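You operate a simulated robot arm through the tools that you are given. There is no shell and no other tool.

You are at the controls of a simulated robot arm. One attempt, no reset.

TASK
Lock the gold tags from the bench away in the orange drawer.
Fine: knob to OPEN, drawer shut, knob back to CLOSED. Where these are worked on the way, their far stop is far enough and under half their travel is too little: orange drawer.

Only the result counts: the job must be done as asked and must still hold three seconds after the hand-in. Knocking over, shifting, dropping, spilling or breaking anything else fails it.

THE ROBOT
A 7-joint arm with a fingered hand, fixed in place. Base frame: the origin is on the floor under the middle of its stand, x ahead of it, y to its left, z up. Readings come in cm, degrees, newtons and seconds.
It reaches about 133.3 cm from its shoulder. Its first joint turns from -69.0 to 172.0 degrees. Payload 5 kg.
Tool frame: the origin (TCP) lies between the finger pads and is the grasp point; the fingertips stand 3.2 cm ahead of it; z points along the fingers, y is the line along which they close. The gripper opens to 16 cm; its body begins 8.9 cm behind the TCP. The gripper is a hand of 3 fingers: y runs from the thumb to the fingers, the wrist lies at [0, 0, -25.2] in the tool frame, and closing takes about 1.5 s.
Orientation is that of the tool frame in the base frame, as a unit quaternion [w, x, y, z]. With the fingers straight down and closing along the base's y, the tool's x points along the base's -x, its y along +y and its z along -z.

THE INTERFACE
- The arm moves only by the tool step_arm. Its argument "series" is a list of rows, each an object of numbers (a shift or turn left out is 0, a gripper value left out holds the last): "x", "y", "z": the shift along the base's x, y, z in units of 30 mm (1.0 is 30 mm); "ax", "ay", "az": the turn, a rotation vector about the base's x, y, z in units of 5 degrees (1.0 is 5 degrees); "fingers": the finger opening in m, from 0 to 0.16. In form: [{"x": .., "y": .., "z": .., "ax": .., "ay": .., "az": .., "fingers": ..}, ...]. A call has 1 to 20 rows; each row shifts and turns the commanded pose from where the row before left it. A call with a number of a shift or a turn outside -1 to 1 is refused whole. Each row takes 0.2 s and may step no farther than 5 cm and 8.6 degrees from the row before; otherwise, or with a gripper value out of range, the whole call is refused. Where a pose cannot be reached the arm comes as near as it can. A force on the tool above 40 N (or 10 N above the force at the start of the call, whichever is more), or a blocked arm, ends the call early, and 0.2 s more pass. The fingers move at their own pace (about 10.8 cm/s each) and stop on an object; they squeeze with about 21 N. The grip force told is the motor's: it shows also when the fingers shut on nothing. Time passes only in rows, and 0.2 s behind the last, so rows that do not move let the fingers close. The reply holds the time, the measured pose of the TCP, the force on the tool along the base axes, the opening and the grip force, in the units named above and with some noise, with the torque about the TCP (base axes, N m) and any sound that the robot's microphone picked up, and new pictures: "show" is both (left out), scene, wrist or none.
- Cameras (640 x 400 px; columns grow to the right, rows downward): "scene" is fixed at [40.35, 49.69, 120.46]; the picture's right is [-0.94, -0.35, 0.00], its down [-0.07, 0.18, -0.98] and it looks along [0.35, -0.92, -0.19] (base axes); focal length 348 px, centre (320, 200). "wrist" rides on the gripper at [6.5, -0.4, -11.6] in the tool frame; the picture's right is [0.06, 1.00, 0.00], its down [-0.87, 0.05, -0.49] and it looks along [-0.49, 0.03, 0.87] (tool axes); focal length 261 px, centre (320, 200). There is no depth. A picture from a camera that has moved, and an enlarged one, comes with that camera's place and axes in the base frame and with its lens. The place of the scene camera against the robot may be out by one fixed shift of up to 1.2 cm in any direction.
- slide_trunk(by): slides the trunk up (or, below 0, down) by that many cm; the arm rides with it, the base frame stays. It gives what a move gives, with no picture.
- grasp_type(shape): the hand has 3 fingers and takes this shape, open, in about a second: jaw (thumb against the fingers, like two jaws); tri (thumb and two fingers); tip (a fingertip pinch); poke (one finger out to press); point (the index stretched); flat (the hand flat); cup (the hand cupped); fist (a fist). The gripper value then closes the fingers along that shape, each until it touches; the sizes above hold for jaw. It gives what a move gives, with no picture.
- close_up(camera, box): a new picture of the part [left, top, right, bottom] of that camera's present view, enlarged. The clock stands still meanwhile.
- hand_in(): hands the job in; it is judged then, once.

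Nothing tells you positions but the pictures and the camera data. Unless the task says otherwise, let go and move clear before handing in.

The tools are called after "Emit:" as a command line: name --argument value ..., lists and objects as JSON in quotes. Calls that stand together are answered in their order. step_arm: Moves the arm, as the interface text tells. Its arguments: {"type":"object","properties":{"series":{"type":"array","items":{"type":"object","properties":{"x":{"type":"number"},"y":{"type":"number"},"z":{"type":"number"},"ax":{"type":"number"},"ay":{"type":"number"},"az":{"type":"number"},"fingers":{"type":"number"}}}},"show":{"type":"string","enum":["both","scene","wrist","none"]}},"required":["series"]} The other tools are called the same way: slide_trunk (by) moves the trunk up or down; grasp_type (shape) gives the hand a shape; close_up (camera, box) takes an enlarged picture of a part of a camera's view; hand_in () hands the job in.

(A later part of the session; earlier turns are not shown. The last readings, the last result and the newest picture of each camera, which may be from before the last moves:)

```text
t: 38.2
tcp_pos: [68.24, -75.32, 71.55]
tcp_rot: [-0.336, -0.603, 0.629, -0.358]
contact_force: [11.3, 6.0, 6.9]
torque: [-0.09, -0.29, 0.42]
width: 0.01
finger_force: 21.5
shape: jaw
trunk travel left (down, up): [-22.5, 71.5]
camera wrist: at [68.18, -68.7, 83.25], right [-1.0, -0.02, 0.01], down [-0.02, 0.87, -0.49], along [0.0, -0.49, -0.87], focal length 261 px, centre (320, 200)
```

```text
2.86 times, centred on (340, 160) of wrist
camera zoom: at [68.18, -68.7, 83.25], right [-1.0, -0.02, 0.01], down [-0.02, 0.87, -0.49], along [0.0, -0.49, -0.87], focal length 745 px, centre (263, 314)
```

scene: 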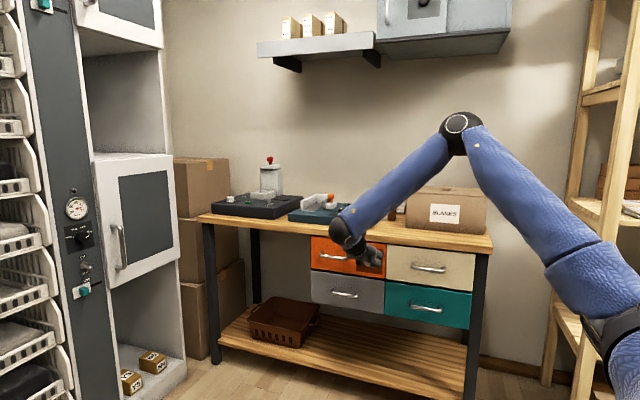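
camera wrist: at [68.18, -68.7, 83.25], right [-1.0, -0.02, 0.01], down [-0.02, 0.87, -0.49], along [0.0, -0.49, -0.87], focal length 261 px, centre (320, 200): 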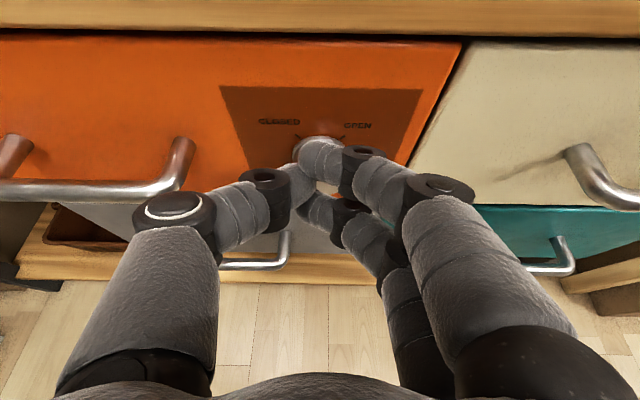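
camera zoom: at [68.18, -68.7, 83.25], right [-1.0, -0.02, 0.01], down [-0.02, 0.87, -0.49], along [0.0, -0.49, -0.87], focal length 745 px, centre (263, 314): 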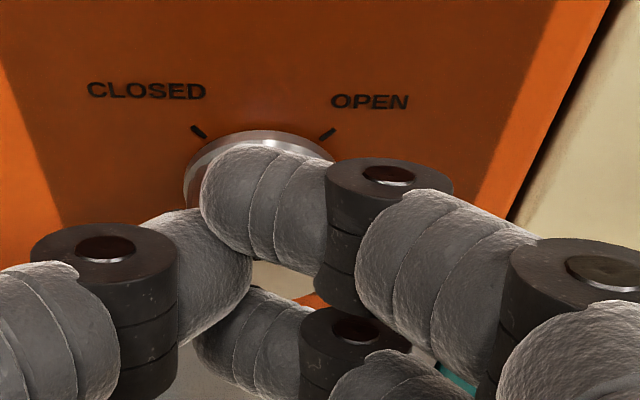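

The fingers closed just in front of and above the knob. Combining three views, the knob's face is really at about [68.1, -78.0, 69.4], so I'll reopen, back off slightly, drop ~1.3 cm and go ~1 cm deeper.

Emit:
step_arm --series '[{"fingers": 0.055}, {}, {"y": 0.5}, {"y": 0.3, "z": -0.2}, {"z": -0.2}]'

Emit:
close_up --camera "wrist" --box '[240, 90, 440, 230]'

```text
t: 39.4
tcp_pos: [68.21, -73.0, 70.17]
tcp_rot: [-0.337, -0.602, 0.629, -0.358]
contact_force: [-0.1, -0.6, 0.3]
torque: [0.0, -0.02, 0.04]
width: 5.44
finger_force: 0.1
shape: jaw
trunk travel left (down, up): [-22.5, 71.5]
camera wrist: at [68.07, -66.45, 81.94], right [-1.0, -0.01, 0.01], down [-0.02, 0.87, -0.49], along [0.0, -0.49, -0.87], focal length 261 px, centre (320, 200)
```

scene: 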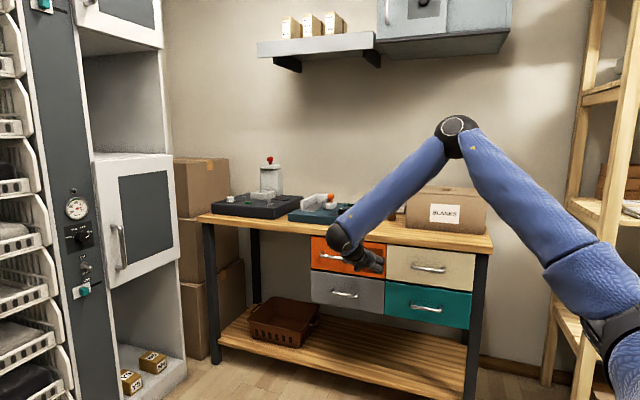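
wrist: 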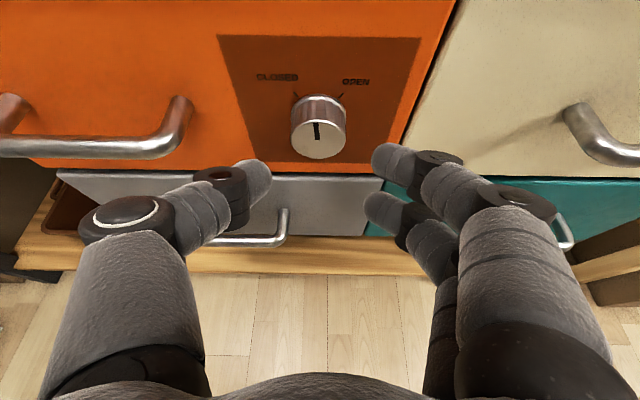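

```text
2.86 times, centred on (340, 160) of wrist
camera zoom: at [68.07, -66.45, 81.94], right [-1.0, -0.01, 0.01], down [-0.02, 0.87, -0.49], along [0.0, -0.49, -0.87], focal length 745 px, centre (263, 314)
```

zoom: 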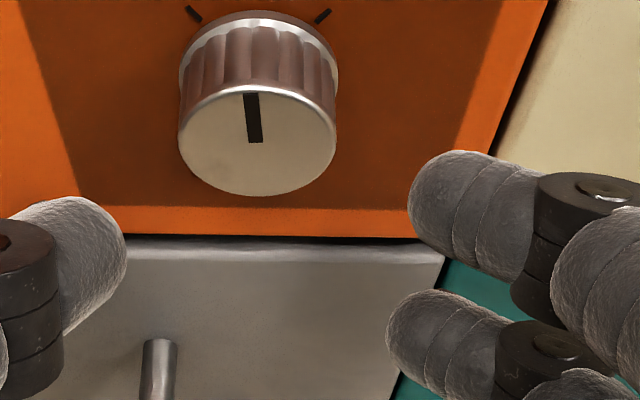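

Knob face confirmed around [68.0, -78.0, 69.3]. Advancing to TCP y≈-76.3 and closing.

Emit:
step_arm --series '[{"x": -0.02, "y": -0.275, "z": 0.01}, {"x": -0.02, "y": -0.275, "z": 0.01}, {"x": -0.02, "y": -0.275, "z": 0.01}, {"x": -0.01, "y": -0.275, "z": 0.01}, {"fingers": 0.02}, {}, {}]' --show "wrist"

Emit:
close_up --camera "wrist" --box '[240, 90, 440, 230]'

```text
t: 41.0
tcp_pos: [67.98, -76.22, 70.41]
tcp_rot: [-0.336, -0.602, 0.629, -0.358]
contact_force: [4.8, 4.2, 0.1]
torque: [0.17, -0.08, -0.14]
width: 2.42
finger_force: 21.1
shape: jaw
trunk travel left (down, up): [-22.5, 71.5]
camera wrist: at [67.94, -69.68, 82.06], right [-1.0, -0.01, 0.01], down [-0.02, 0.87, -0.49], along [0.0, -0.49, -0.87], focal length 261 px, centre (320, 200)
```

wrist: 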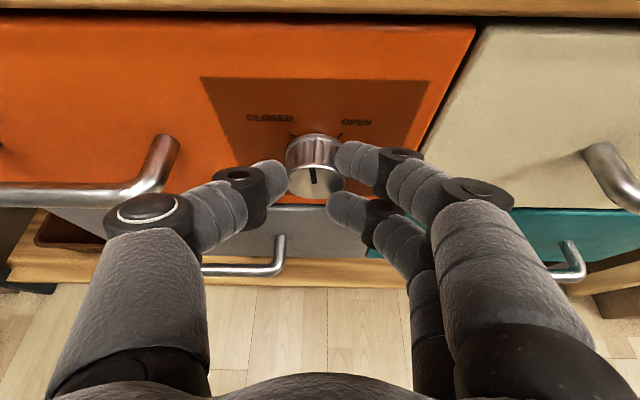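

```text
2.86 times, centred on (340, 160) of wrist
camera zoom: at [67.94, -69.68, 82.06], right [-1.0, -0.01, 0.01], down [-0.02, 0.87, -0.49], along [0.0, -0.49, -0.87], focal length 745 px, centre (263, 314)
```

zoom: 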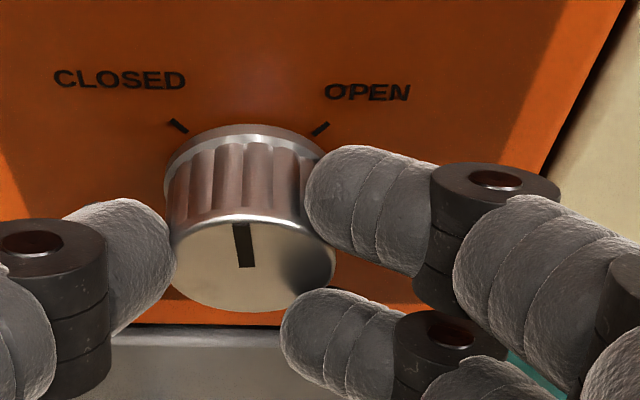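

Gripped on both sides (21 N). Now I'll rotate about the knob's axis clockwise (toward OPEN), in stages.

Emit:
step_arm --series '[{"ay": -1, "x": -0.03, "fingers": 0.0}, {"ay": -1, "x": -0.03}, {"ay": -1, "x": -0.03, "z": -0.01}, {"ay": -1, "x": -0.03, "z": -0.01}]' --show "wrist"

Emit:
close_up --camera "wrist" --box '[240, 90, 440, 230]'

```text
t: 42.0
tcp_pos: [67.49, -76.35, 70.2]
tcp_rot: [-0.221, -0.532, 0.678, -0.457]
contact_force: [4.5, 12.8, -7.0]
torque: [0.59, -0.01, -0.12]
width: 2.4
finger_force: 21.1
shape: jaw
trunk travel left (down, up): [-22.5, 71.5]
camera wrist: at [63.56, -69.69, 81.21], right [-0.94, -0.01, -0.33], down [0.15, 0.87, -0.47], along [0.3, -0.49, -0.82], focal length 261 px, centre (320, 200)
```

wrist: 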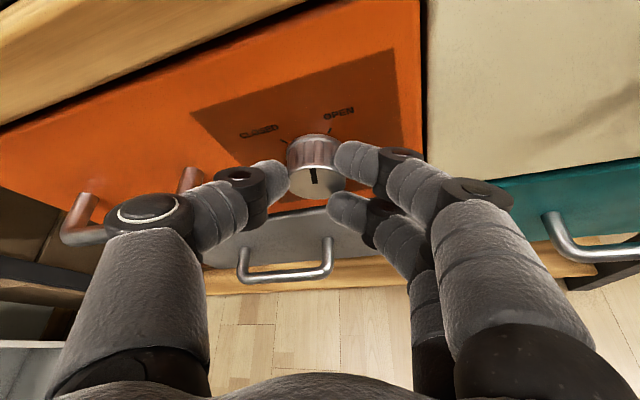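

```text
2.86 times, centred on (340, 160) of wrist
camera zoom: at [63.56, -69.69, 81.21], right [-0.94, -0.01, -0.33], down [0.15, 0.87, -0.47], along [0.3, -0.49, -0.82], focal length 745 px, centre (263, 314)
```

zoom: 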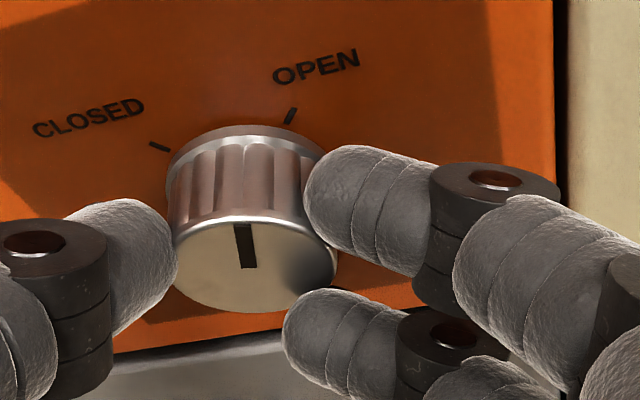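

The knob turns with the hand. Continuing to OPEN.

Emit:
step_arm --series '[{"ay": -1, "x": -0.028, "z": -0.015}, {"ay": -1, "x": -0.027, "z": -0.015}, {"ay": -1, "x": -0.026, "z": -0.018}, {"ay": -1, "x": -0.025, "z": -0.02}]' --show "wrist"

Emit:
close_up --camera "wrist" --box '[240, 90, 440, 230]'

```text
t: 43.0
tcp_pos: [67.3, -76.3, 70.1]
tcp_rot: [-0.1, -0.444, 0.707, -0.542]
contact_force: [4.3, 17.0, -11.7]
torque: [0.9, 0.11, 0.02]
width: 2.36
finger_force: 20.9
shape: jaw
trunk travel left (down, up): [-22.5, 71.5]
camera wrist: at [59.81, -69.68, 78.99], right [-0.77, -0.01, -0.64], down [0.3, 0.87, -0.39], along [0.56, -0.49, -0.67], focal length 261 px, centre (320, 200)
```

wrist: 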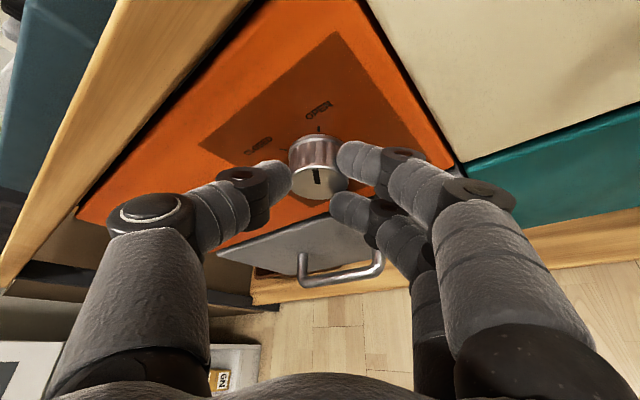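

```text
2.86 times, centred on (340, 160) of wrist
camera zoom: at [59.81, -69.68, 78.99], right [-0.77, -0.01, -0.64], down [0.3, 0.87, -0.39], along [0.56, -0.49, -0.67], focal length 745 px, centre (263, 314)
```

zoom: 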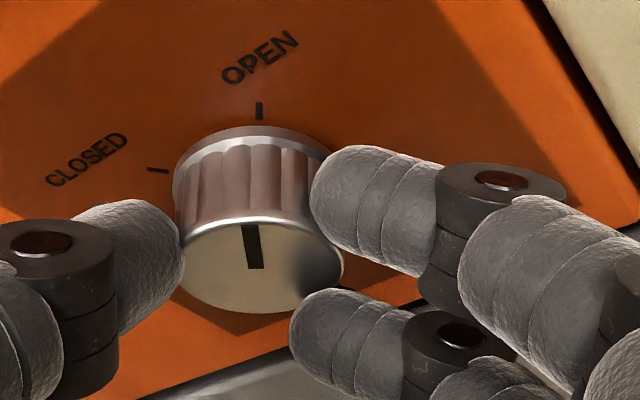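

Almost aligned with the OPEN tick. A few more degrees.

Emit:
step_arm --series '[{"ay": -1, "x": -0.02, "z": -0.02}, {"ay": -0.6, "x": -0.012, "z": -0.014}]' --show "wrist"

Emit:
close_up --camera "wrist" --box '[260, 110, 400, 210]'

```text
t: 43.6
tcp_pos: [67.28, -76.21, 69.95]
tcp_rot: [-0.052, -0.405, 0.712, -0.571]
contact_force: [1.0, 24.5, -12.8]
torque: [1.02, 0.25, 0.06]
width: 2.4
finger_force: 21.1
shape: jaw
trunk travel left (down, up): [-22.5, 71.5]
camera wrist: at [58.52, -69.68, 77.85], right [-0.67, -0.01, -0.74], down [0.35, 0.87, -0.34], along [0.65, -0.49, -0.58], focal length 261 px, centre (320, 200)
```

wrist: 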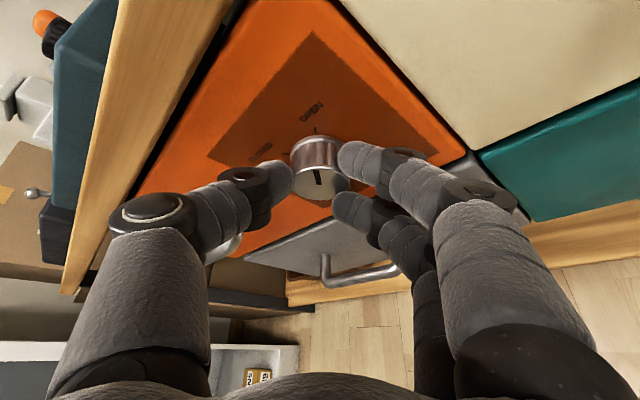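

```text
4.00 times, centred on (330, 160) of wrist
camera zoom: at [58.52, -69.68, 77.85], right [-0.67, -0.01, -0.74], down [0.35, 0.87, -0.34], along [0.65, -0.49, -0.58], focal length 1043 px, centre (280, 360)
```

zoom: 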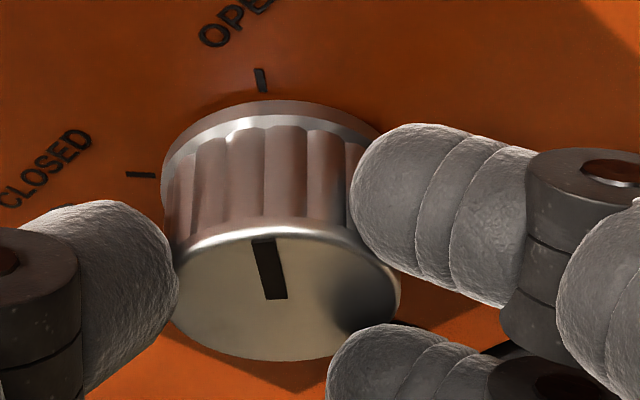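

The pointer is now parallel with the OPEN tick, with torque rising at the stop. I'll release gently and withdraw straight back.

Emit:
step_arm --series '[{"fingers": 0.055}, {}, {}, {"y": 0.4}, {"y": 0.5}]' --show "wrist"

Emit:
close_up --camera "wrist" --box '[240, 60, 440, 200]'

```text
t: 44.8
tcp_pos: [67.07, -73.59, 69.99]
tcp_rot: [-0.051, -0.405, 0.712, -0.572]
contact_force: [-0.4, -0.3, -0.6]
torque: [-0.04, 0.02, -0.01]
width: 5.45
finger_force: 0.1
shape: jaw
trunk travel left (down, up): [-22.5, 71.5]
camera wrist: at [58.53, -67.05, 77.81], right [-0.67, -0.01, -0.74], down [0.35, 0.87, -0.34], along [0.65, -0.49, -0.58], focal length 261 px, centre (320, 200)
```

wrist: 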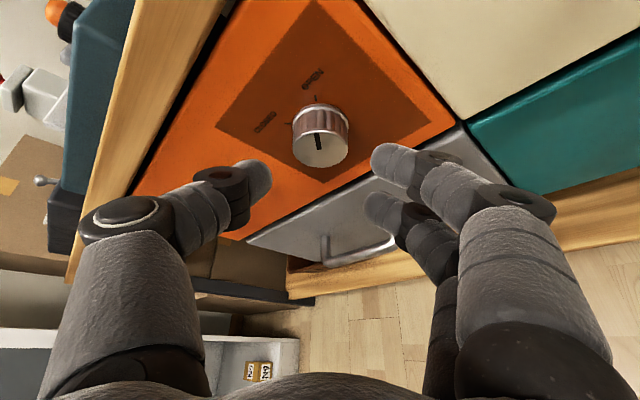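

```text
2.86 times, centred on (340, 130) of wrist
camera zoom: at [58.53, -67.05, 77.81], right [-0.67, -0.01, -0.74], down [0.35, 0.87, -0.34], along [0.65, -0.49, -0.58], focal length 745 px, centre (263, 400)
```

zoom: 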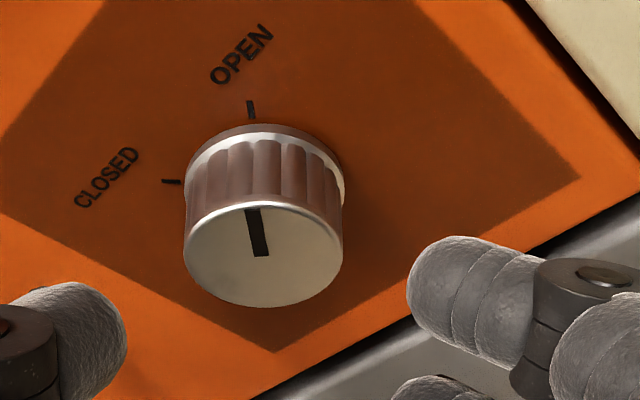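

The pointer sits on the OPEN tick. Now I'll withdraw and reorient for the handle (thumb above, fingers below), in front of x≈82.

Emit:
step_arm --series '[{"y": 0.9, "ax": 0.47, "ay": -0.471, "az": -0.748}, {"y": 0.9, "ax": 0.47, "ay": -0.471, "az": -0.748}, {"y": 0.9, "ax": 0.47, "ay": -0.471, "az": -0.748}, {"x": 0.5, "y": 0.3, "z": 0.1, "ax": 0.47, "ay": -0.471, "az": -0.748}, {"x": 0.6, "y": 0.3, "z": 0.1, "ax": 0.47, "ay": -0.471, "az": -0.748}, {"x": 0.6, "z": 0.1, "ax": 0.47, "ay": -0.471, "az": -0.748}]' --show "wrist"

```text
t: 46.2
tcp_pos: [72.11, -67.31, 70.63]
tcp_rot: [-0.023, -0.191, 0.843, -0.503]
contact_force: [-0.8, -0.4, 0.8]
torque: [0.0, 0.01, -0.02]
width: 5.47
finger_force: 0.1
shape: jaw
out of reach, approached as far as the arm can: row 3, 4, 5
trunk travel left (down, up): [-22.5, 71.5]
camera wrist: at [64.45, -59.47, 78.35], right [-0.4, 0.4, -0.82], down [0.71, 0.7, 0.0], along [0.58, -0.59, -0.57], focal length 261 px, centre (320, 200)
```

wrist: 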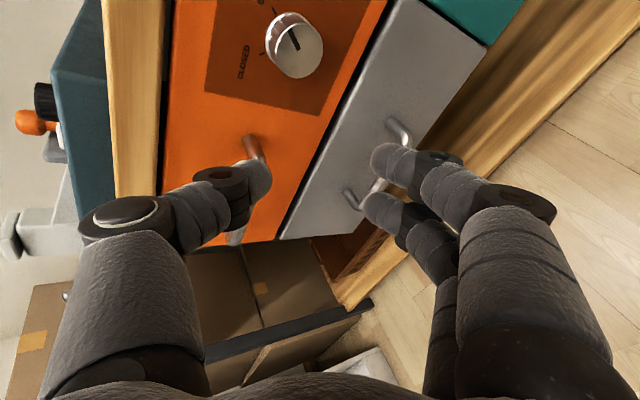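

Emit:
step_arm --series '[{"ax": 0.8, "ay": -0.3, "az": -0.5}, {"x": 0.5, "y": 0.3, "ax": 0.46, "ay": -0.47, "az": -0.75}, {"x": 0.5, "y": 0.3, "z": 0.1, "ax": 0.46, "ay": -0.47, "az": -0.75}, {"x": 0.6, "y": 0.3, "z": 0.1, "ax": 0.4, "ay": -0.47, "az": -0.75}, {"x": 0.6, "y": 0.3, "z": 0.1, "ax": 0.3, "ay": -0.47, "az": -0.75}, {"x": 0.6, "z": 0.1}, {"x": 0.55, "z": 0.1}]' --show "both"

```text
t: 47.8
tcp_pos: [80.81, -67.57, 70.79]
tcp_rot: [0.006, -0.014, 0.908, -0.419]
contact_force: [0.1, 0.3, -0.4]
torque: [0.0, 0.02, 0.0]
width: 5.47
finger_force: 0.1
shape: jaw
out of reach, approached as far as the arm can: row 4, 5, 6, 7
trunk travel left (down, up): [-22.5, 71.5]
camera wrist: at [73.99, -59.1, 78.78], right [-0.08, 0.65, -0.76], down [0.86, 0.44, 0.28], along [0.51, -0.63, -0.59], focal length 261 px, centre (320, 200)
```

scene: 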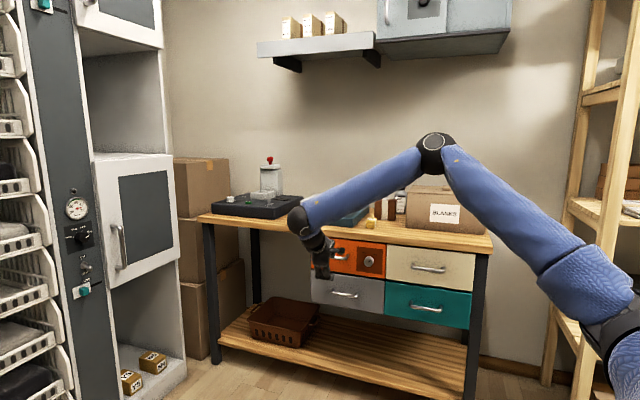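
wrist: 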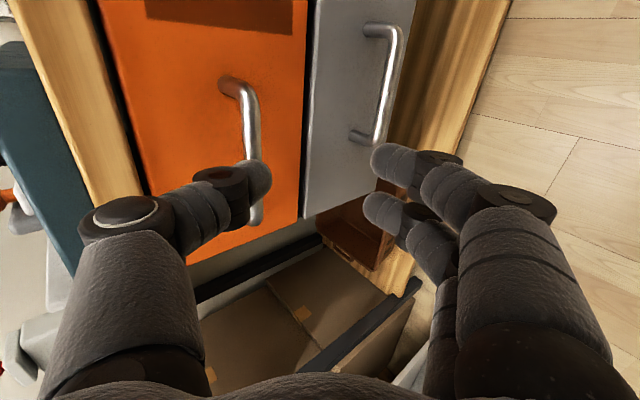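

Emit:
close_up --camera "wrist" --box '[180, 50, 340, 250]'

Emit:
close_up --camera "scene" --box '[290, 225, 400, 295]'

```text
2.00 times, centred on (260, 150) of wrist
camera zoom: at [73.99, -59.1, 78.78], right [-0.08, 0.65, -0.76], down [0.86, 0.44, 0.28], along [0.51, -0.63, -0.59], focal length 521 px, centre (440, 300)
```

zoom: 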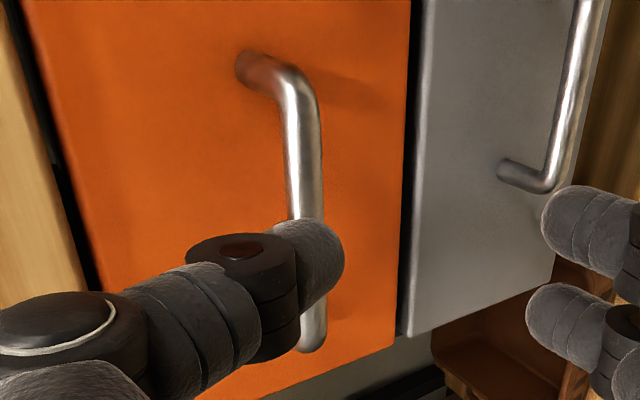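

```text
5.71 times, centred on (345, 260) of scene
camera zoom: at [40.35, 49.69, 120.46], right [-0.94, -0.35, 0.0], down [-0.07, 0.18, -0.98], along [0.35, -0.92, -0.19], focal length 1990 px, centre (177, -143)
```

zoom: 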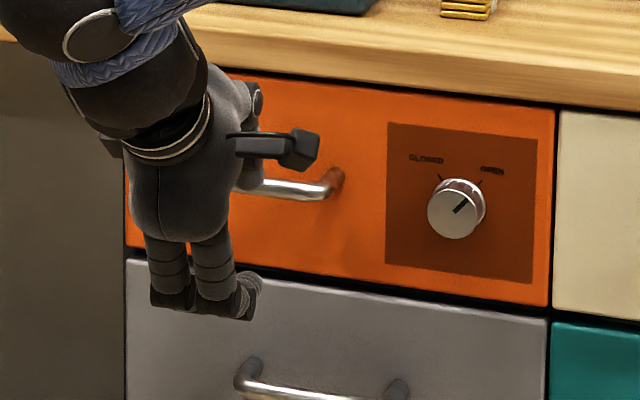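

The bar is at y≈-76.3, z≈70.1. I'll approach it with the hand opened to about 4.8 cm so the thumb passes above and the fingers below.

Emit:
step_arm --series '[{"x": 0.13, "y": -0.27, "z": 0.05, "ax": -0.2, "fingers": 0.048}, {"x": 0.13, "y": -0.27, "z": 0.05, "ax": -0.4}, {"x": 0.13, "y": -0.27, "z": 0.05, "ax": -0.4}]' --show "wrist"

```text
t: 48.6
tcp_pos: [81.35, -71.22, 70.74]
tcp_rot: [0.006, -0.015, 0.889, -0.458]
contact_force: [-0.5, -0.6, 0.4]
torque: [-0.01, 0.01, 0.01]
width: 4.83
finger_force: 0.1
shape: jaw
out of reach, approached as far as the arm can: row 2, 3
trunk travel left (down, up): [-22.5, 71.5]
camera wrist: at [74.63, -62.17, 77.85], right [-0.08, 0.58, -0.81], down [0.86, 0.46, 0.24], along [0.51, -0.68, -0.53], focal length 261 px, centre (320, 200)
```

wrist: 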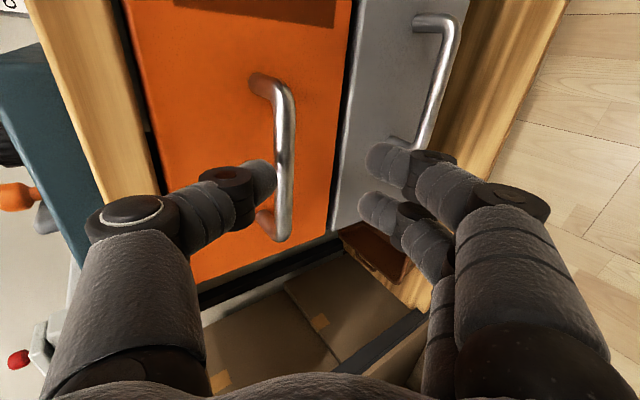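

Positions agree: the thumb tip is just above the bar. I'll raise slightly and continue forward.

Emit:
step_arm --series '[{"x": 0.1, "z": 0.15, "y": -0.1}, {"x": 0.05, "y": -0.3}, {"x": 0.05, "y": -0.3, "ax": -0.1}, {"y": -0.3, "ax": -0.1}]' --show "wrist"

```text
t: 49.6
tcp_pos: [82.01, -74.25, 71.19]
tcp_rot: [0.002, -0.014, 0.883, -0.468]
contact_force: [0.0, 0.0, 0.2]
torque: [0.02, 0.0, 0.01]
width: 4.84
finger_force: 0.0
shape: jaw
trunk travel left (down, up): [-22.5, 71.5]
camera wrist: at [75.3, -65.05, 78.17], right [-0.08, 0.56, -0.82], down [0.86, 0.46, 0.22], along [0.5, -0.69, -0.52], focal length 261 px, centre (320, 200)
```

wrist: 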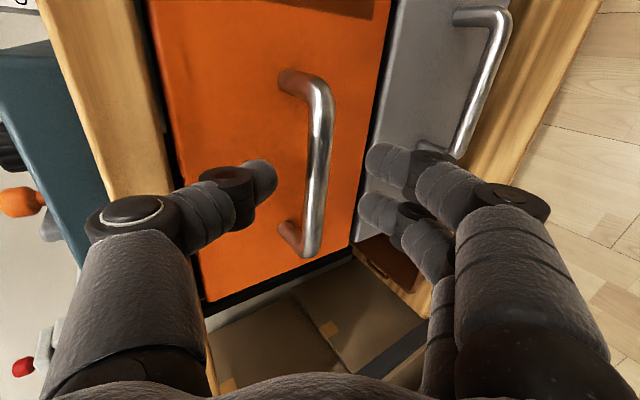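

The bar is centred between thumb and fingers. A little deeper, then close.

Emit:
step_arm --series '[{"y": -0.18, "z": -0.08}, {"fingers": 0.0}, {}, {}, {}, {}]' --show "wrist"

```text
t: 51.0
tcp_pos: [82.03, -74.97, 70.88]
tcp_rot: [0.002, -0.014, 0.884, -0.467]
contact_force: [-0.5, -1.1, -0.4]
torque: [0.0, -0.01, -0.03]
width: 0.9
finger_force: 21.2
shape: jaw
trunk travel left (down, up): [-22.5, 71.5]
camera wrist: at [75.22, -65.63, 77.9], right [-0.08, 0.56, -0.82], down [0.86, 0.46, 0.22], along [0.5, -0.69, -0.52], focal length 261 px, centre (320, 200)
```

wrist: 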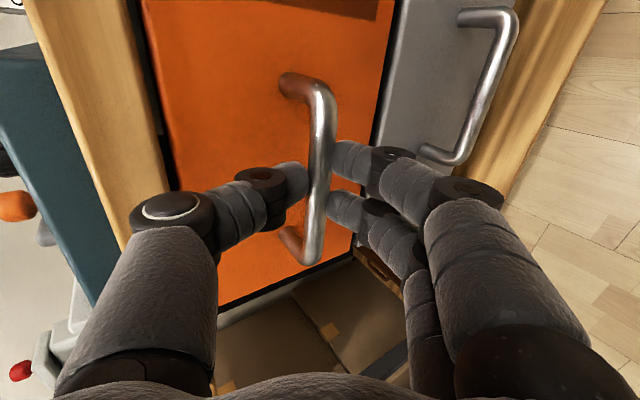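

Firm grip on the bar (21 N). Now I'll pull the drawer along +y, slowly steepening the hand as it comes.

Emit:
step_arm --series '[{"y": 0.3, "z": 0.01, "ax": 0.3}, {"y": 0.4, "z": 0.02, "ax": 0.4}, {"y": 0.4, "z": 0.02, "ax": 0.4}, {"y": 0.4, "z": 0.02, "ax": 0.4}]' --show "both"

```text
t: 52.0
tcp_pos: [81.94, -70.18, 71.05]
tcp_rot: [0.003, -0.013, 0.912, -0.409]
contact_force: [-3.6, 0.4, 0.7]
torque: [-0.04, -0.02, -0.05]
width: 0.88
finger_force: 20.7
shape: jaw
trunk travel left (down, up): [-22.5, 71.5]
camera wrist: at [75.23, -62.03, 79.3], right [-0.08, 0.66, -0.74], down [0.86, 0.43, 0.28], along [0.5, -0.62, -0.6], focal length 261 px, centre (320, 200)
```

scene: 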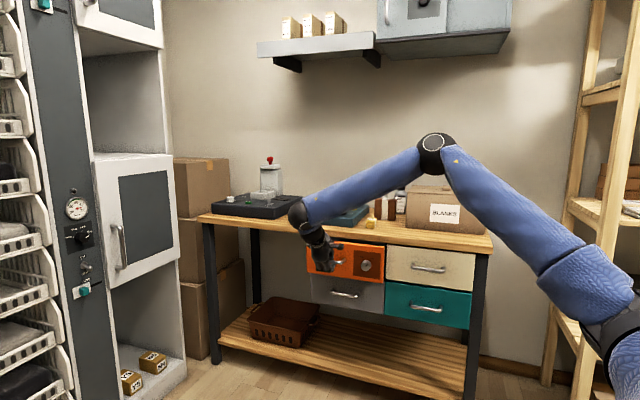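
wrist: 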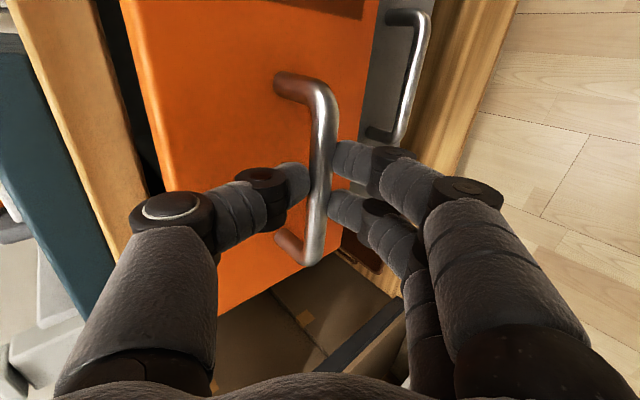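

The drawer is sliding open. Continuing the pull.

Emit:
step_arm --series '[{"y": 0.45, "z": 0.02, "ax": 0.4}, {"y": 0.45, "z": 0.02, "ax": 0.4}, {"y": 0.45, "z": 0.02, "ax": 0.4}, {"y": 0.45, "z": 0.02, "ax": 0.4}, {"y": 0.45, "z": 0.02, "ax": 0.4}]' --show "scene"

```text
t: 53.2
tcp_pos: [82.04, -63.4, 71.43]
tcp_rot: [0.006, -0.013, 0.944, -0.328]
contact_force: [6.1, 1.6, 5.5]
torque: [-0.19, -0.12, 0.11]
width: 0.9
finger_force: 20.9
shape: jaw
trunk travel left (down, up): [-22.5, 71.5]
```

scene: 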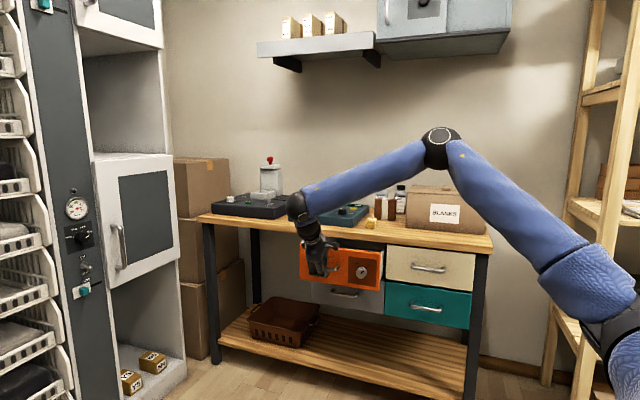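

Emit:
step_arm --series '[{"y": 0.45, "z": 0.015, "ax": 0.35}, {"y": 0.45, "z": 0.015, "ax": 0.35}, {"y": 0.45, "z": 0.015, "ax": 0.35}, {"y": 0.45, "z": 0.015, "ax": 0.35}, {"y": 0.45, "z": 0.015, "ax": 0.35}]' --show "scene"

```text
t: 54.4
tcp_pos: [81.96, -56.79, 71.69]
tcp_rot: [0.006, -0.012, 0.967, -0.256]
contact_force: [3.3, 1.1, 1.4]
torque: [-0.16, -0.07, 0.07]
width: 0.89
finger_force: 20.4
shape: jaw
trunk travel left (down, up): [-22.5, 71.5]
```

scene: 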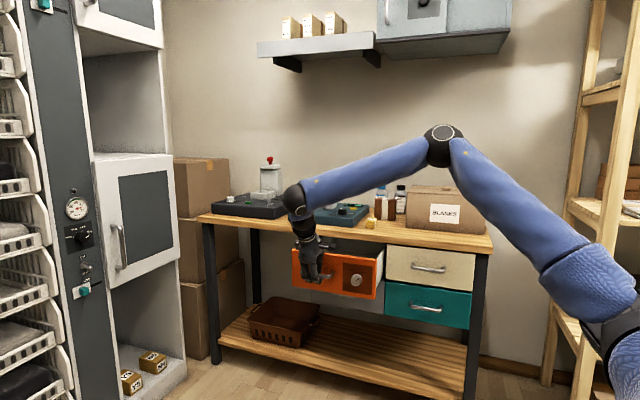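

Emit:
step_arm --series '[{"y": 0.4, "z": 0.012, "ax": 0.3}, {"y": 0.4, "z": 0.012, "ax": 0.3}, {"y": 0.4, "z": 0.012, "ax": 0.3}, {"y": 0.4, "z": 0.012, "ax": 0.3}, {"y": 0.4, "z": 0.012, "ax": 0.3}]' --show "scene"

```text
t: 55.6
tcp_pos: [81.94, -50.55, 72.06]
tcp_rot: [0.006, -0.012, 0.981, -0.192]
contact_force: [6.2, 0.6, 9.5]
torque: [-1.07, 0.15, 0.22]
width: 0.76
finger_force: 21.1
shape: jaw
trunk travel left (down, up): [-22.5, 71.5]
```

scene: 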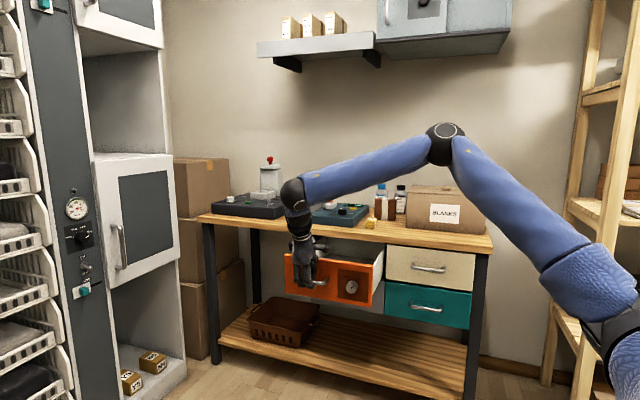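

Emit:
step_arm --series '[{"y": 0.35, "z": 0.04}, {"y": 0.35, "z": 0.04}, {"y": 0.35}, {"y": 0.35}]' --show "both"

```text
t: 56.6
tcp_pos: [81.89, -46.47, 71.96]
tcp_rot: [0.006, -0.012, 0.982, -0.191]
contact_force: [0.9, 1.3, 0.1]
torque: [-0.56, -0.12, -0.01]
width: 0.75
finger_force: 20.7
shape: jaw
trunk travel left (down, up): [-22.5, 71.5]
camera wrist: at [75.19, -42.62, 82.98], right [-0.08, 0.92, -0.38], down [0.86, 0.26, 0.44], along [0.5, -0.29, -0.82], focal length 261 px, centre (320, 200)
```

scene: 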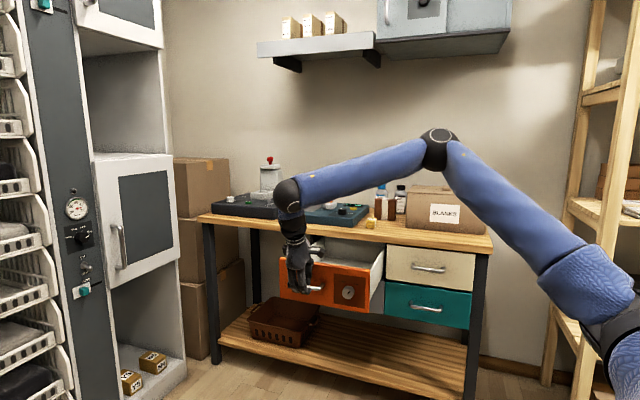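
wrist: 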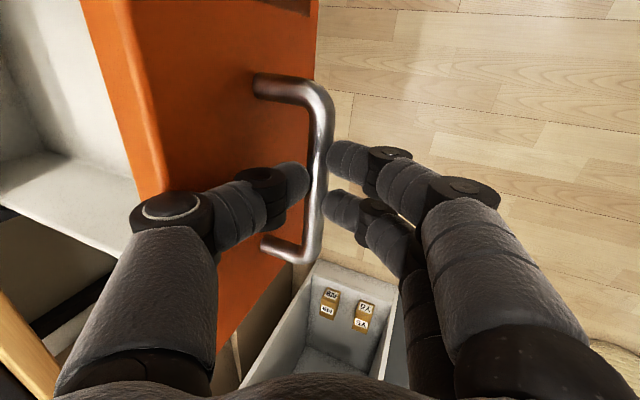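

Emit:
step_arm --series '[{"y": 0.3}, {"y": 0.3}, {"y": 0.3}, {"y": 0.3}]' --show "both"

```text
t: 57.5
tcp_pos: [81.5, -44.7, 72.25]
tcp_rot: [0.014, -0.009, 0.981, -0.191]
contact_force: [9.2, -21.3, 14.5]
torque: [-0.7, -0.2, 0.17]
width: 0.8
finger_force: 20.5
shape: jaw
out of reach, approached as far as the arm can: row 3, 4
trunk travel left (down, up): [-22.5, 71.5]
stopped in row 4: the force on the tool passed its limit at 43 N (the readings are from after the stop); the commanded pose is now the measured one
camera wrist: at [74.6, -40.79, 82.95], right [-0.07, 0.92, -0.38], down [0.85, 0.25, 0.46], along [0.52, -0.29, -0.81], focal length 261 px, centre (320, 200)
```

scene: 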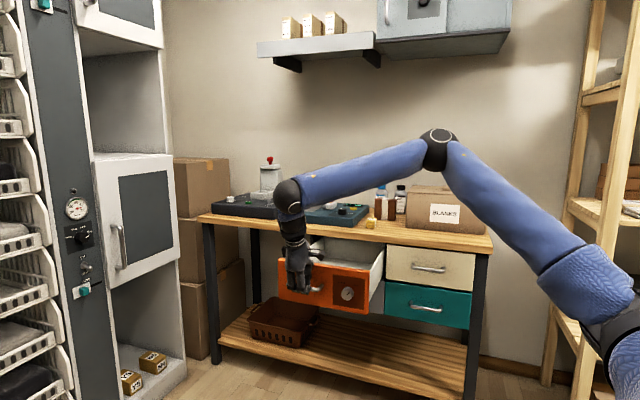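
wrist: 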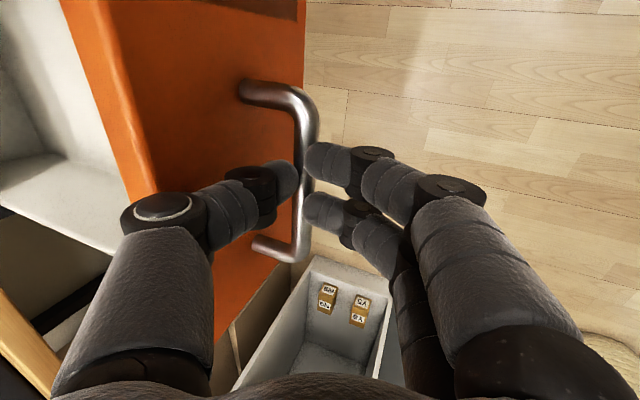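

The drawer reached its far stop (about 30 cm travel). I'll relieve the force, open the fingers and lift away along the hand's axis.

Emit:
step_arm --series '[{"y": -0.1}, {"fingers": 0.05}, {}, {}, {"z": 0.5, "y": 0.18}, {"z": 0.9, "y": 0.3}, {"z": 1, "y": 0.3}, {"z": 1}, {"z": 1}, {"z": 1}, {"z": 1}]' --show "both"

```text
t: 59.9
tcp_pos: [75.12, -48.51, 84.59]
tcp_rot: [0.019, -0.012, 0.982, -0.186]
contact_force: [-0.2, 0.4, 0.5]
torque: [0.01, 0.03, 0.04]
width: 4.96
finger_force: 0.1
shape: jaw
out of reach, approached as far as the arm can: row 5, 6, 7, 8, 9, 10, 11
trunk travel left (down, up): [-22.5, 71.5]
camera wrist: at [67.98, -44.91, 95.47], right [-0.08, 0.93, -0.37], down [0.85, 0.26, 0.47], along [0.53, -0.27, -0.81], focal length 261 px, centre (320, 200)
```

scene: 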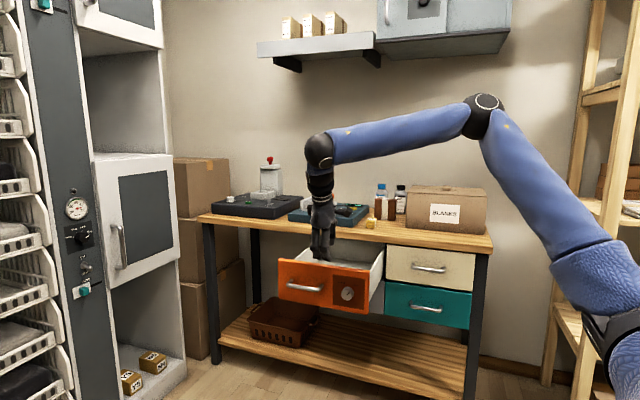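
wrist: 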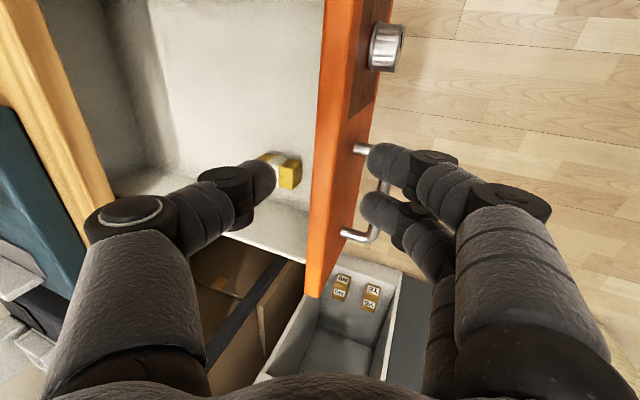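

The drawer is fully open, and it already holds a gold item of its own, so I'll keep clear of that one. Next I'll raise the trunk and move above the bench to view the tag stack.

Emit:
slide_trunk --by 25

Emit:
close_up --camera "scene" --box '[270, 195, 410, 320]'

Emit:
close_up --camera "wrist" --box '[0, 0, 640, 400]'

```text
t: 62.5
tcp_pos: [74.95, -48.69, 109.6]
tcp_rot: [0.017, -0.012, 0.982, -0.186]
contact_force: [-0.4, -0.7, 1.0]
torque: [0.01, -0.01, 0.02]
width: 4.95
finger_force: 0.1
shape: jaw
trunk travel left (down, up): [-47.5, 46.5]
```

```text
3.20 times, centred on (340, 258) of scene
camera zoom: at [40.35, 49.69, 120.46], right [-0.94, -0.35, 0.0], down [-0.07, 0.18, -0.98], along [0.35, -0.92, -0.19], focal length 1114 px, centre (256, 16)
```

zoom: 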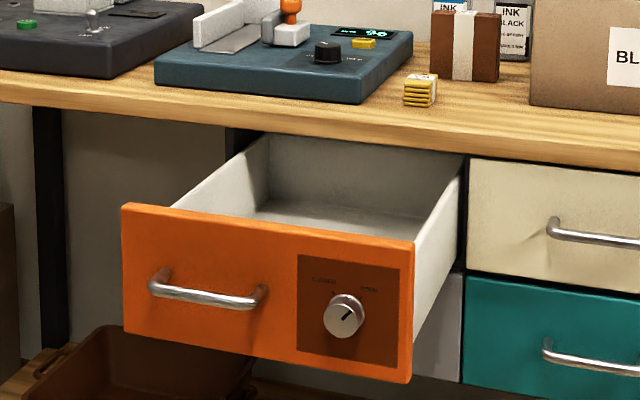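

```text
1.00 times, centred on (320, 200) of wrist (not enlarged: the box is as wide or as high as the picture)
camera zoom: at [68.02, -44.96, 120.4], right [-0.08, 0.93, -0.37], down [0.85, 0.26, 0.46], along [0.52, -0.27, -0.81], focal length 261 px, centre (320, 200)
```

zoom: 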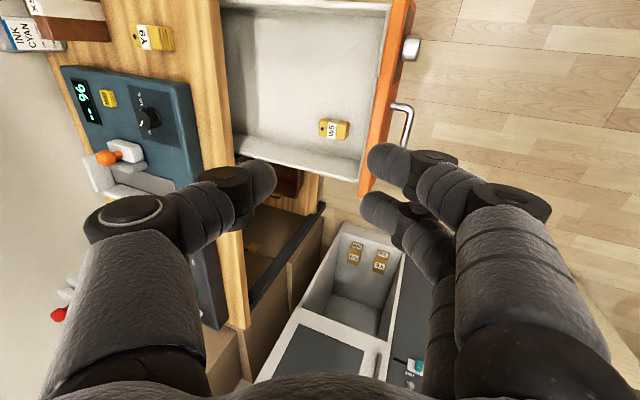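

Now I can see it all: the Y9 stack on the bench (≈[70, -90, 82]) and another stack, M5, already lying in the drawer (≈[84, -62]). I'll move over the bench for a close look at Y9.

Emit:
step_arm --series '[{"y": -1, "x": -0.3}, {"y": -1, "x": -0.3}, {"y": -1, "x": -0.3}, {"y": -1, "x": -0.3}, {"y": -1, "x": -0.3}, {"y": -1, "x": -0.3}, {"y": -1}, {"y": -1}]' --show "both"

```text
t: 64.3
tcp_pos: [69.56, -72.55, 109.72]
tcp_rot: [0.019, -0.013, 0.982, -0.185]
contact_force: [-0.2, 0.1, -0.6]
torque: [-0.02, -0.01, 0.01]
width: 4.94
finger_force: 0.0
shape: jaw
trunk travel left (down, up): [-47.5, 46.5]
camera wrist: at [62.44, -68.94, 120.43], right [-0.08, 0.93, -0.37], down [0.85, 0.26, 0.46], along [0.53, -0.27, -0.81], focal length 261 px, centre (320, 200)
```

scene: 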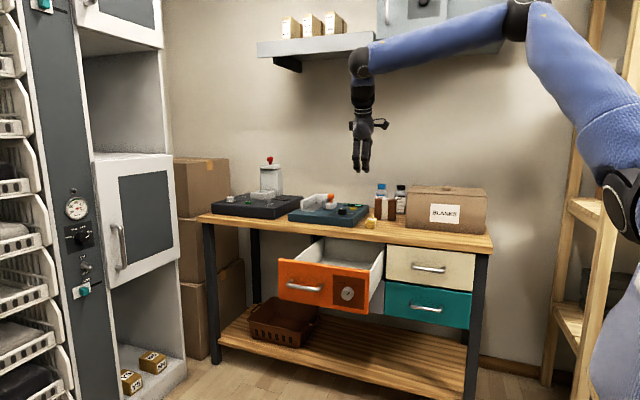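
wrist: 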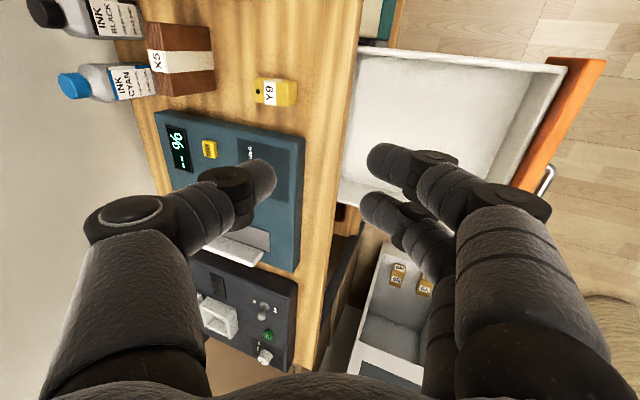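

Reach is fine here. I'll move toward the stack while turning the hand vertical.

Emit:
step_arm --series '[{"y": -0.7, "ax": 0.7}, {"y": -0.7, "ax": 0.7}, {"y": -0.7, "ax": 0.7}, {"y": -0.7, "ax": 0.7}, {"y": -0.7, "ax": 0.7}, {"y": -0.7, "ax": 0.7}]' --show "both"

```text
t: 65.7
tcp_pos: [69.63, -85.42, 109.6]
tcp_rot: [0.02, -0.009, 1.0, -0.003]
contact_force: [-0.5, -0.4, -0.7]
torque: [0.01, 0.02, -0.01]
width: 4.93
finger_force: 0.1
shape: jaw
trunk travel left (down, up): [-47.5, 46.5]
camera wrist: at [62.6, -85.83, 120.97], right [-0.08, 1.0, -0.01], down [0.85, 0.07, 0.53], along [0.52, 0.03, -0.85], focal length 261 px, centre (320, 200)
```

scene: 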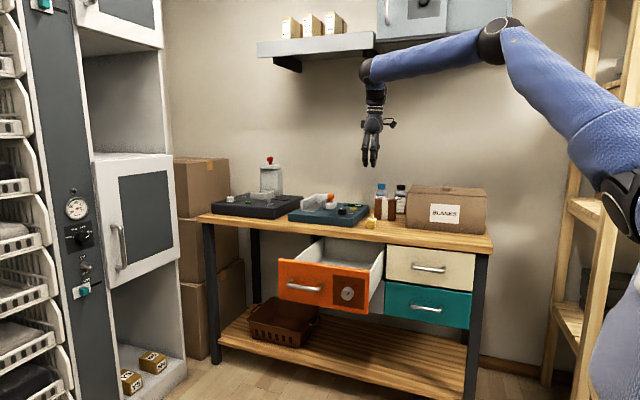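
wrist: 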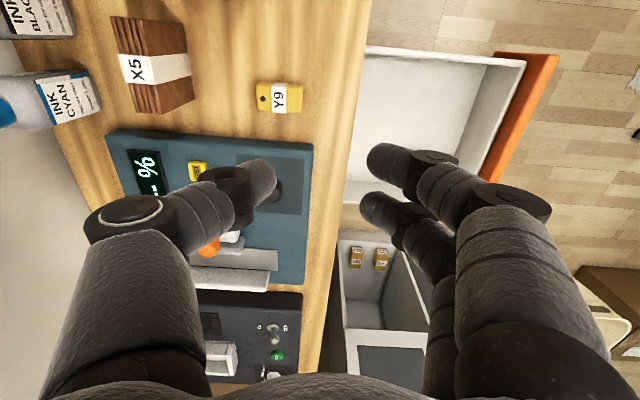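

Vertical works here. I'll measure the stack and its neighbours from this view.

Emit:
close_up --camera "wrist" --box '[220, 60, 340, 140]'

Emit:
close_up --camera "wrist" --box '[90, 0, 390, 200]'

```text
5.00 times, centred on (280, 100) of wrist
camera zoom: at [62.6, -85.83, 120.97], right [-0.08, 1.0, -0.01], down [0.85, 0.07, 0.53], along [0.52, 0.03, -0.85], focal length 1303 px, centre (520, 700)
```

zoom: 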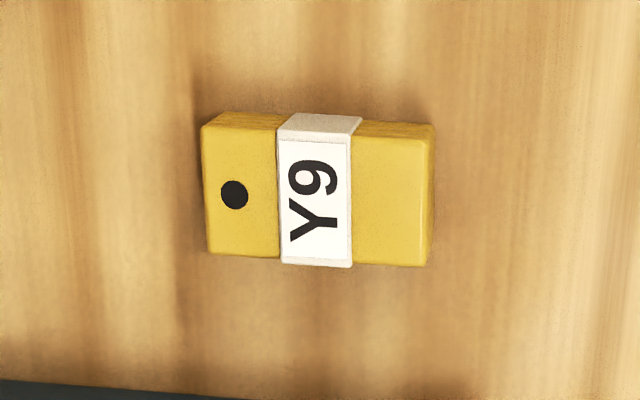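

```text
2.00 times, centred on (240, 100) of wrist
camera zoom: at [62.6, -85.83, 120.97], right [-0.08, 1.0, -0.01], down [0.85, 0.07, 0.53], along [0.52, 0.03, -0.85], focal length 521 px, centre (480, 400)
```

zoom: 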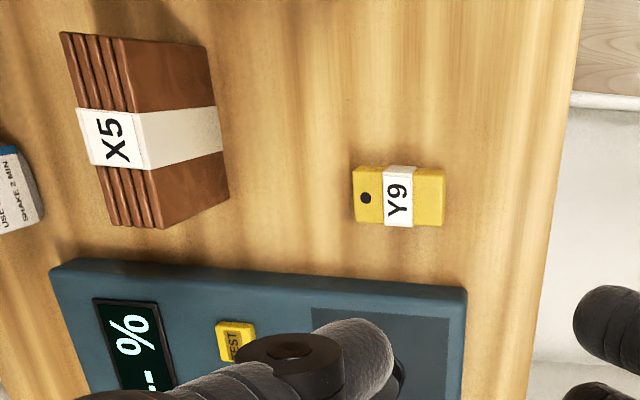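

Stack centre ≈ [69.9, -91.2], 3.4 × 6 cm, top at z≈83.3, bench at ≈80.5; the X5 stack starts 10 cm behind it and the scale about 4 cm to its +x side. Closing along y is clear on both sides, so I'll open to 9 cm and come down above it.

Emit:
step_arm --series '[{"y": -0.96, "x": 0.045, "ay": 0.23, "fingers": 0.09}, {"y": -0.96, "x": 0.045, "ay": 0.23}, {"z": -1}, {"z": -1}, {"z": -1}, {"z": -1}, {"z": -1}, {"z": -0.8}]' --show "both"

```text
t: 67.5
tcp_pos: [69.8, -91.09, 92.13]
tcp_rot: [0.001, -0.008, 1.0, -0.003]
contact_force: [0.1, -0.2, -0.4]
torque: [0.01, -0.03, 0.01]
width: 8.92
finger_force: 0.0
shape: jaw
trunk travel left (down, up): [-47.5, 46.5]
camera wrist: at [63.36, -91.43, 103.73], right [-0.08, 1.0, -0.01], down [0.87, 0.07, 0.49], along [0.49, 0.03, -0.87], focal length 261 px, centre (320, 200)
```

scene: 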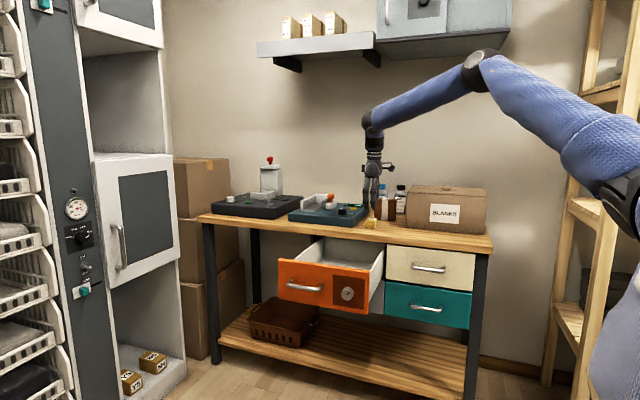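
wrist: 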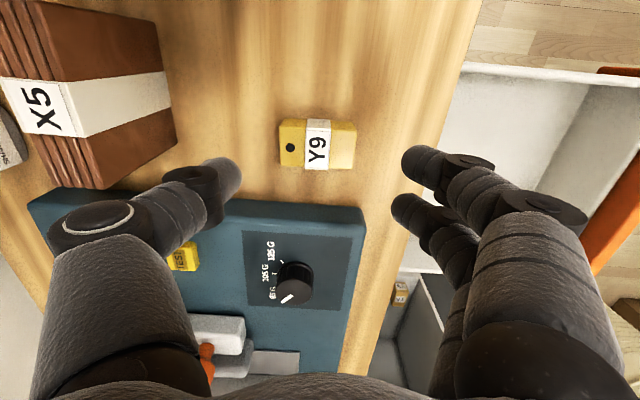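

Well centred. Descending most of the way, then checking.

Emit:
step_arm --series '[{"x": 0.03, "y": -0.03, "z": -0.7}, {"x": 0.03, "y": -0.03, "z": -0.7}, {"z": -0.6}]' --show "wrist"

Emit:
close_up --camera "scene" --box '[320, 170, 430, 240]'

```text
t: 68.3
tcp_pos: [70.07, -91.37, 86.14]
tcp_rot: [0.0, -0.009, 1.0, -0.004]
contact_force: [0.2, 0.8, -0.4]
torque: [-0.02, 0.01, 0.04]
width: 8.91
finger_force: 0.0
shape: jaw
trunk travel left (down, up): [-47.5, 46.5]
camera wrist: at [63.63, -91.72, 97.81], right [-0.08, 1.0, -0.01], down [0.87, 0.07, 0.49], along [0.49, 0.03, -0.87], focal length 261 px, centre (320, 200)
```

wrist: 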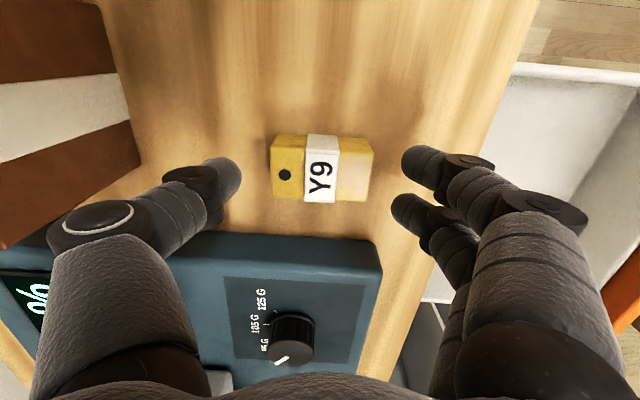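

```text
5.71 times, centred on (375, 205) of scene
camera zoom: at [40.35, 49.69, 120.46], right [-0.94, -0.35, 0.0], down [-0.07, 0.18, -0.98], along [0.35, -0.92, -0.19], focal length 1990 px, centre (6, 171)
```

zoom: 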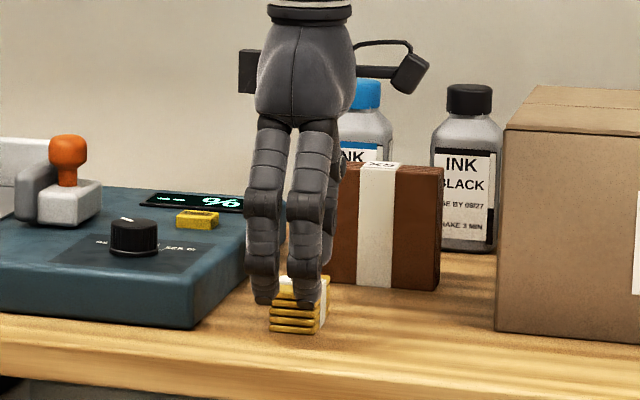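

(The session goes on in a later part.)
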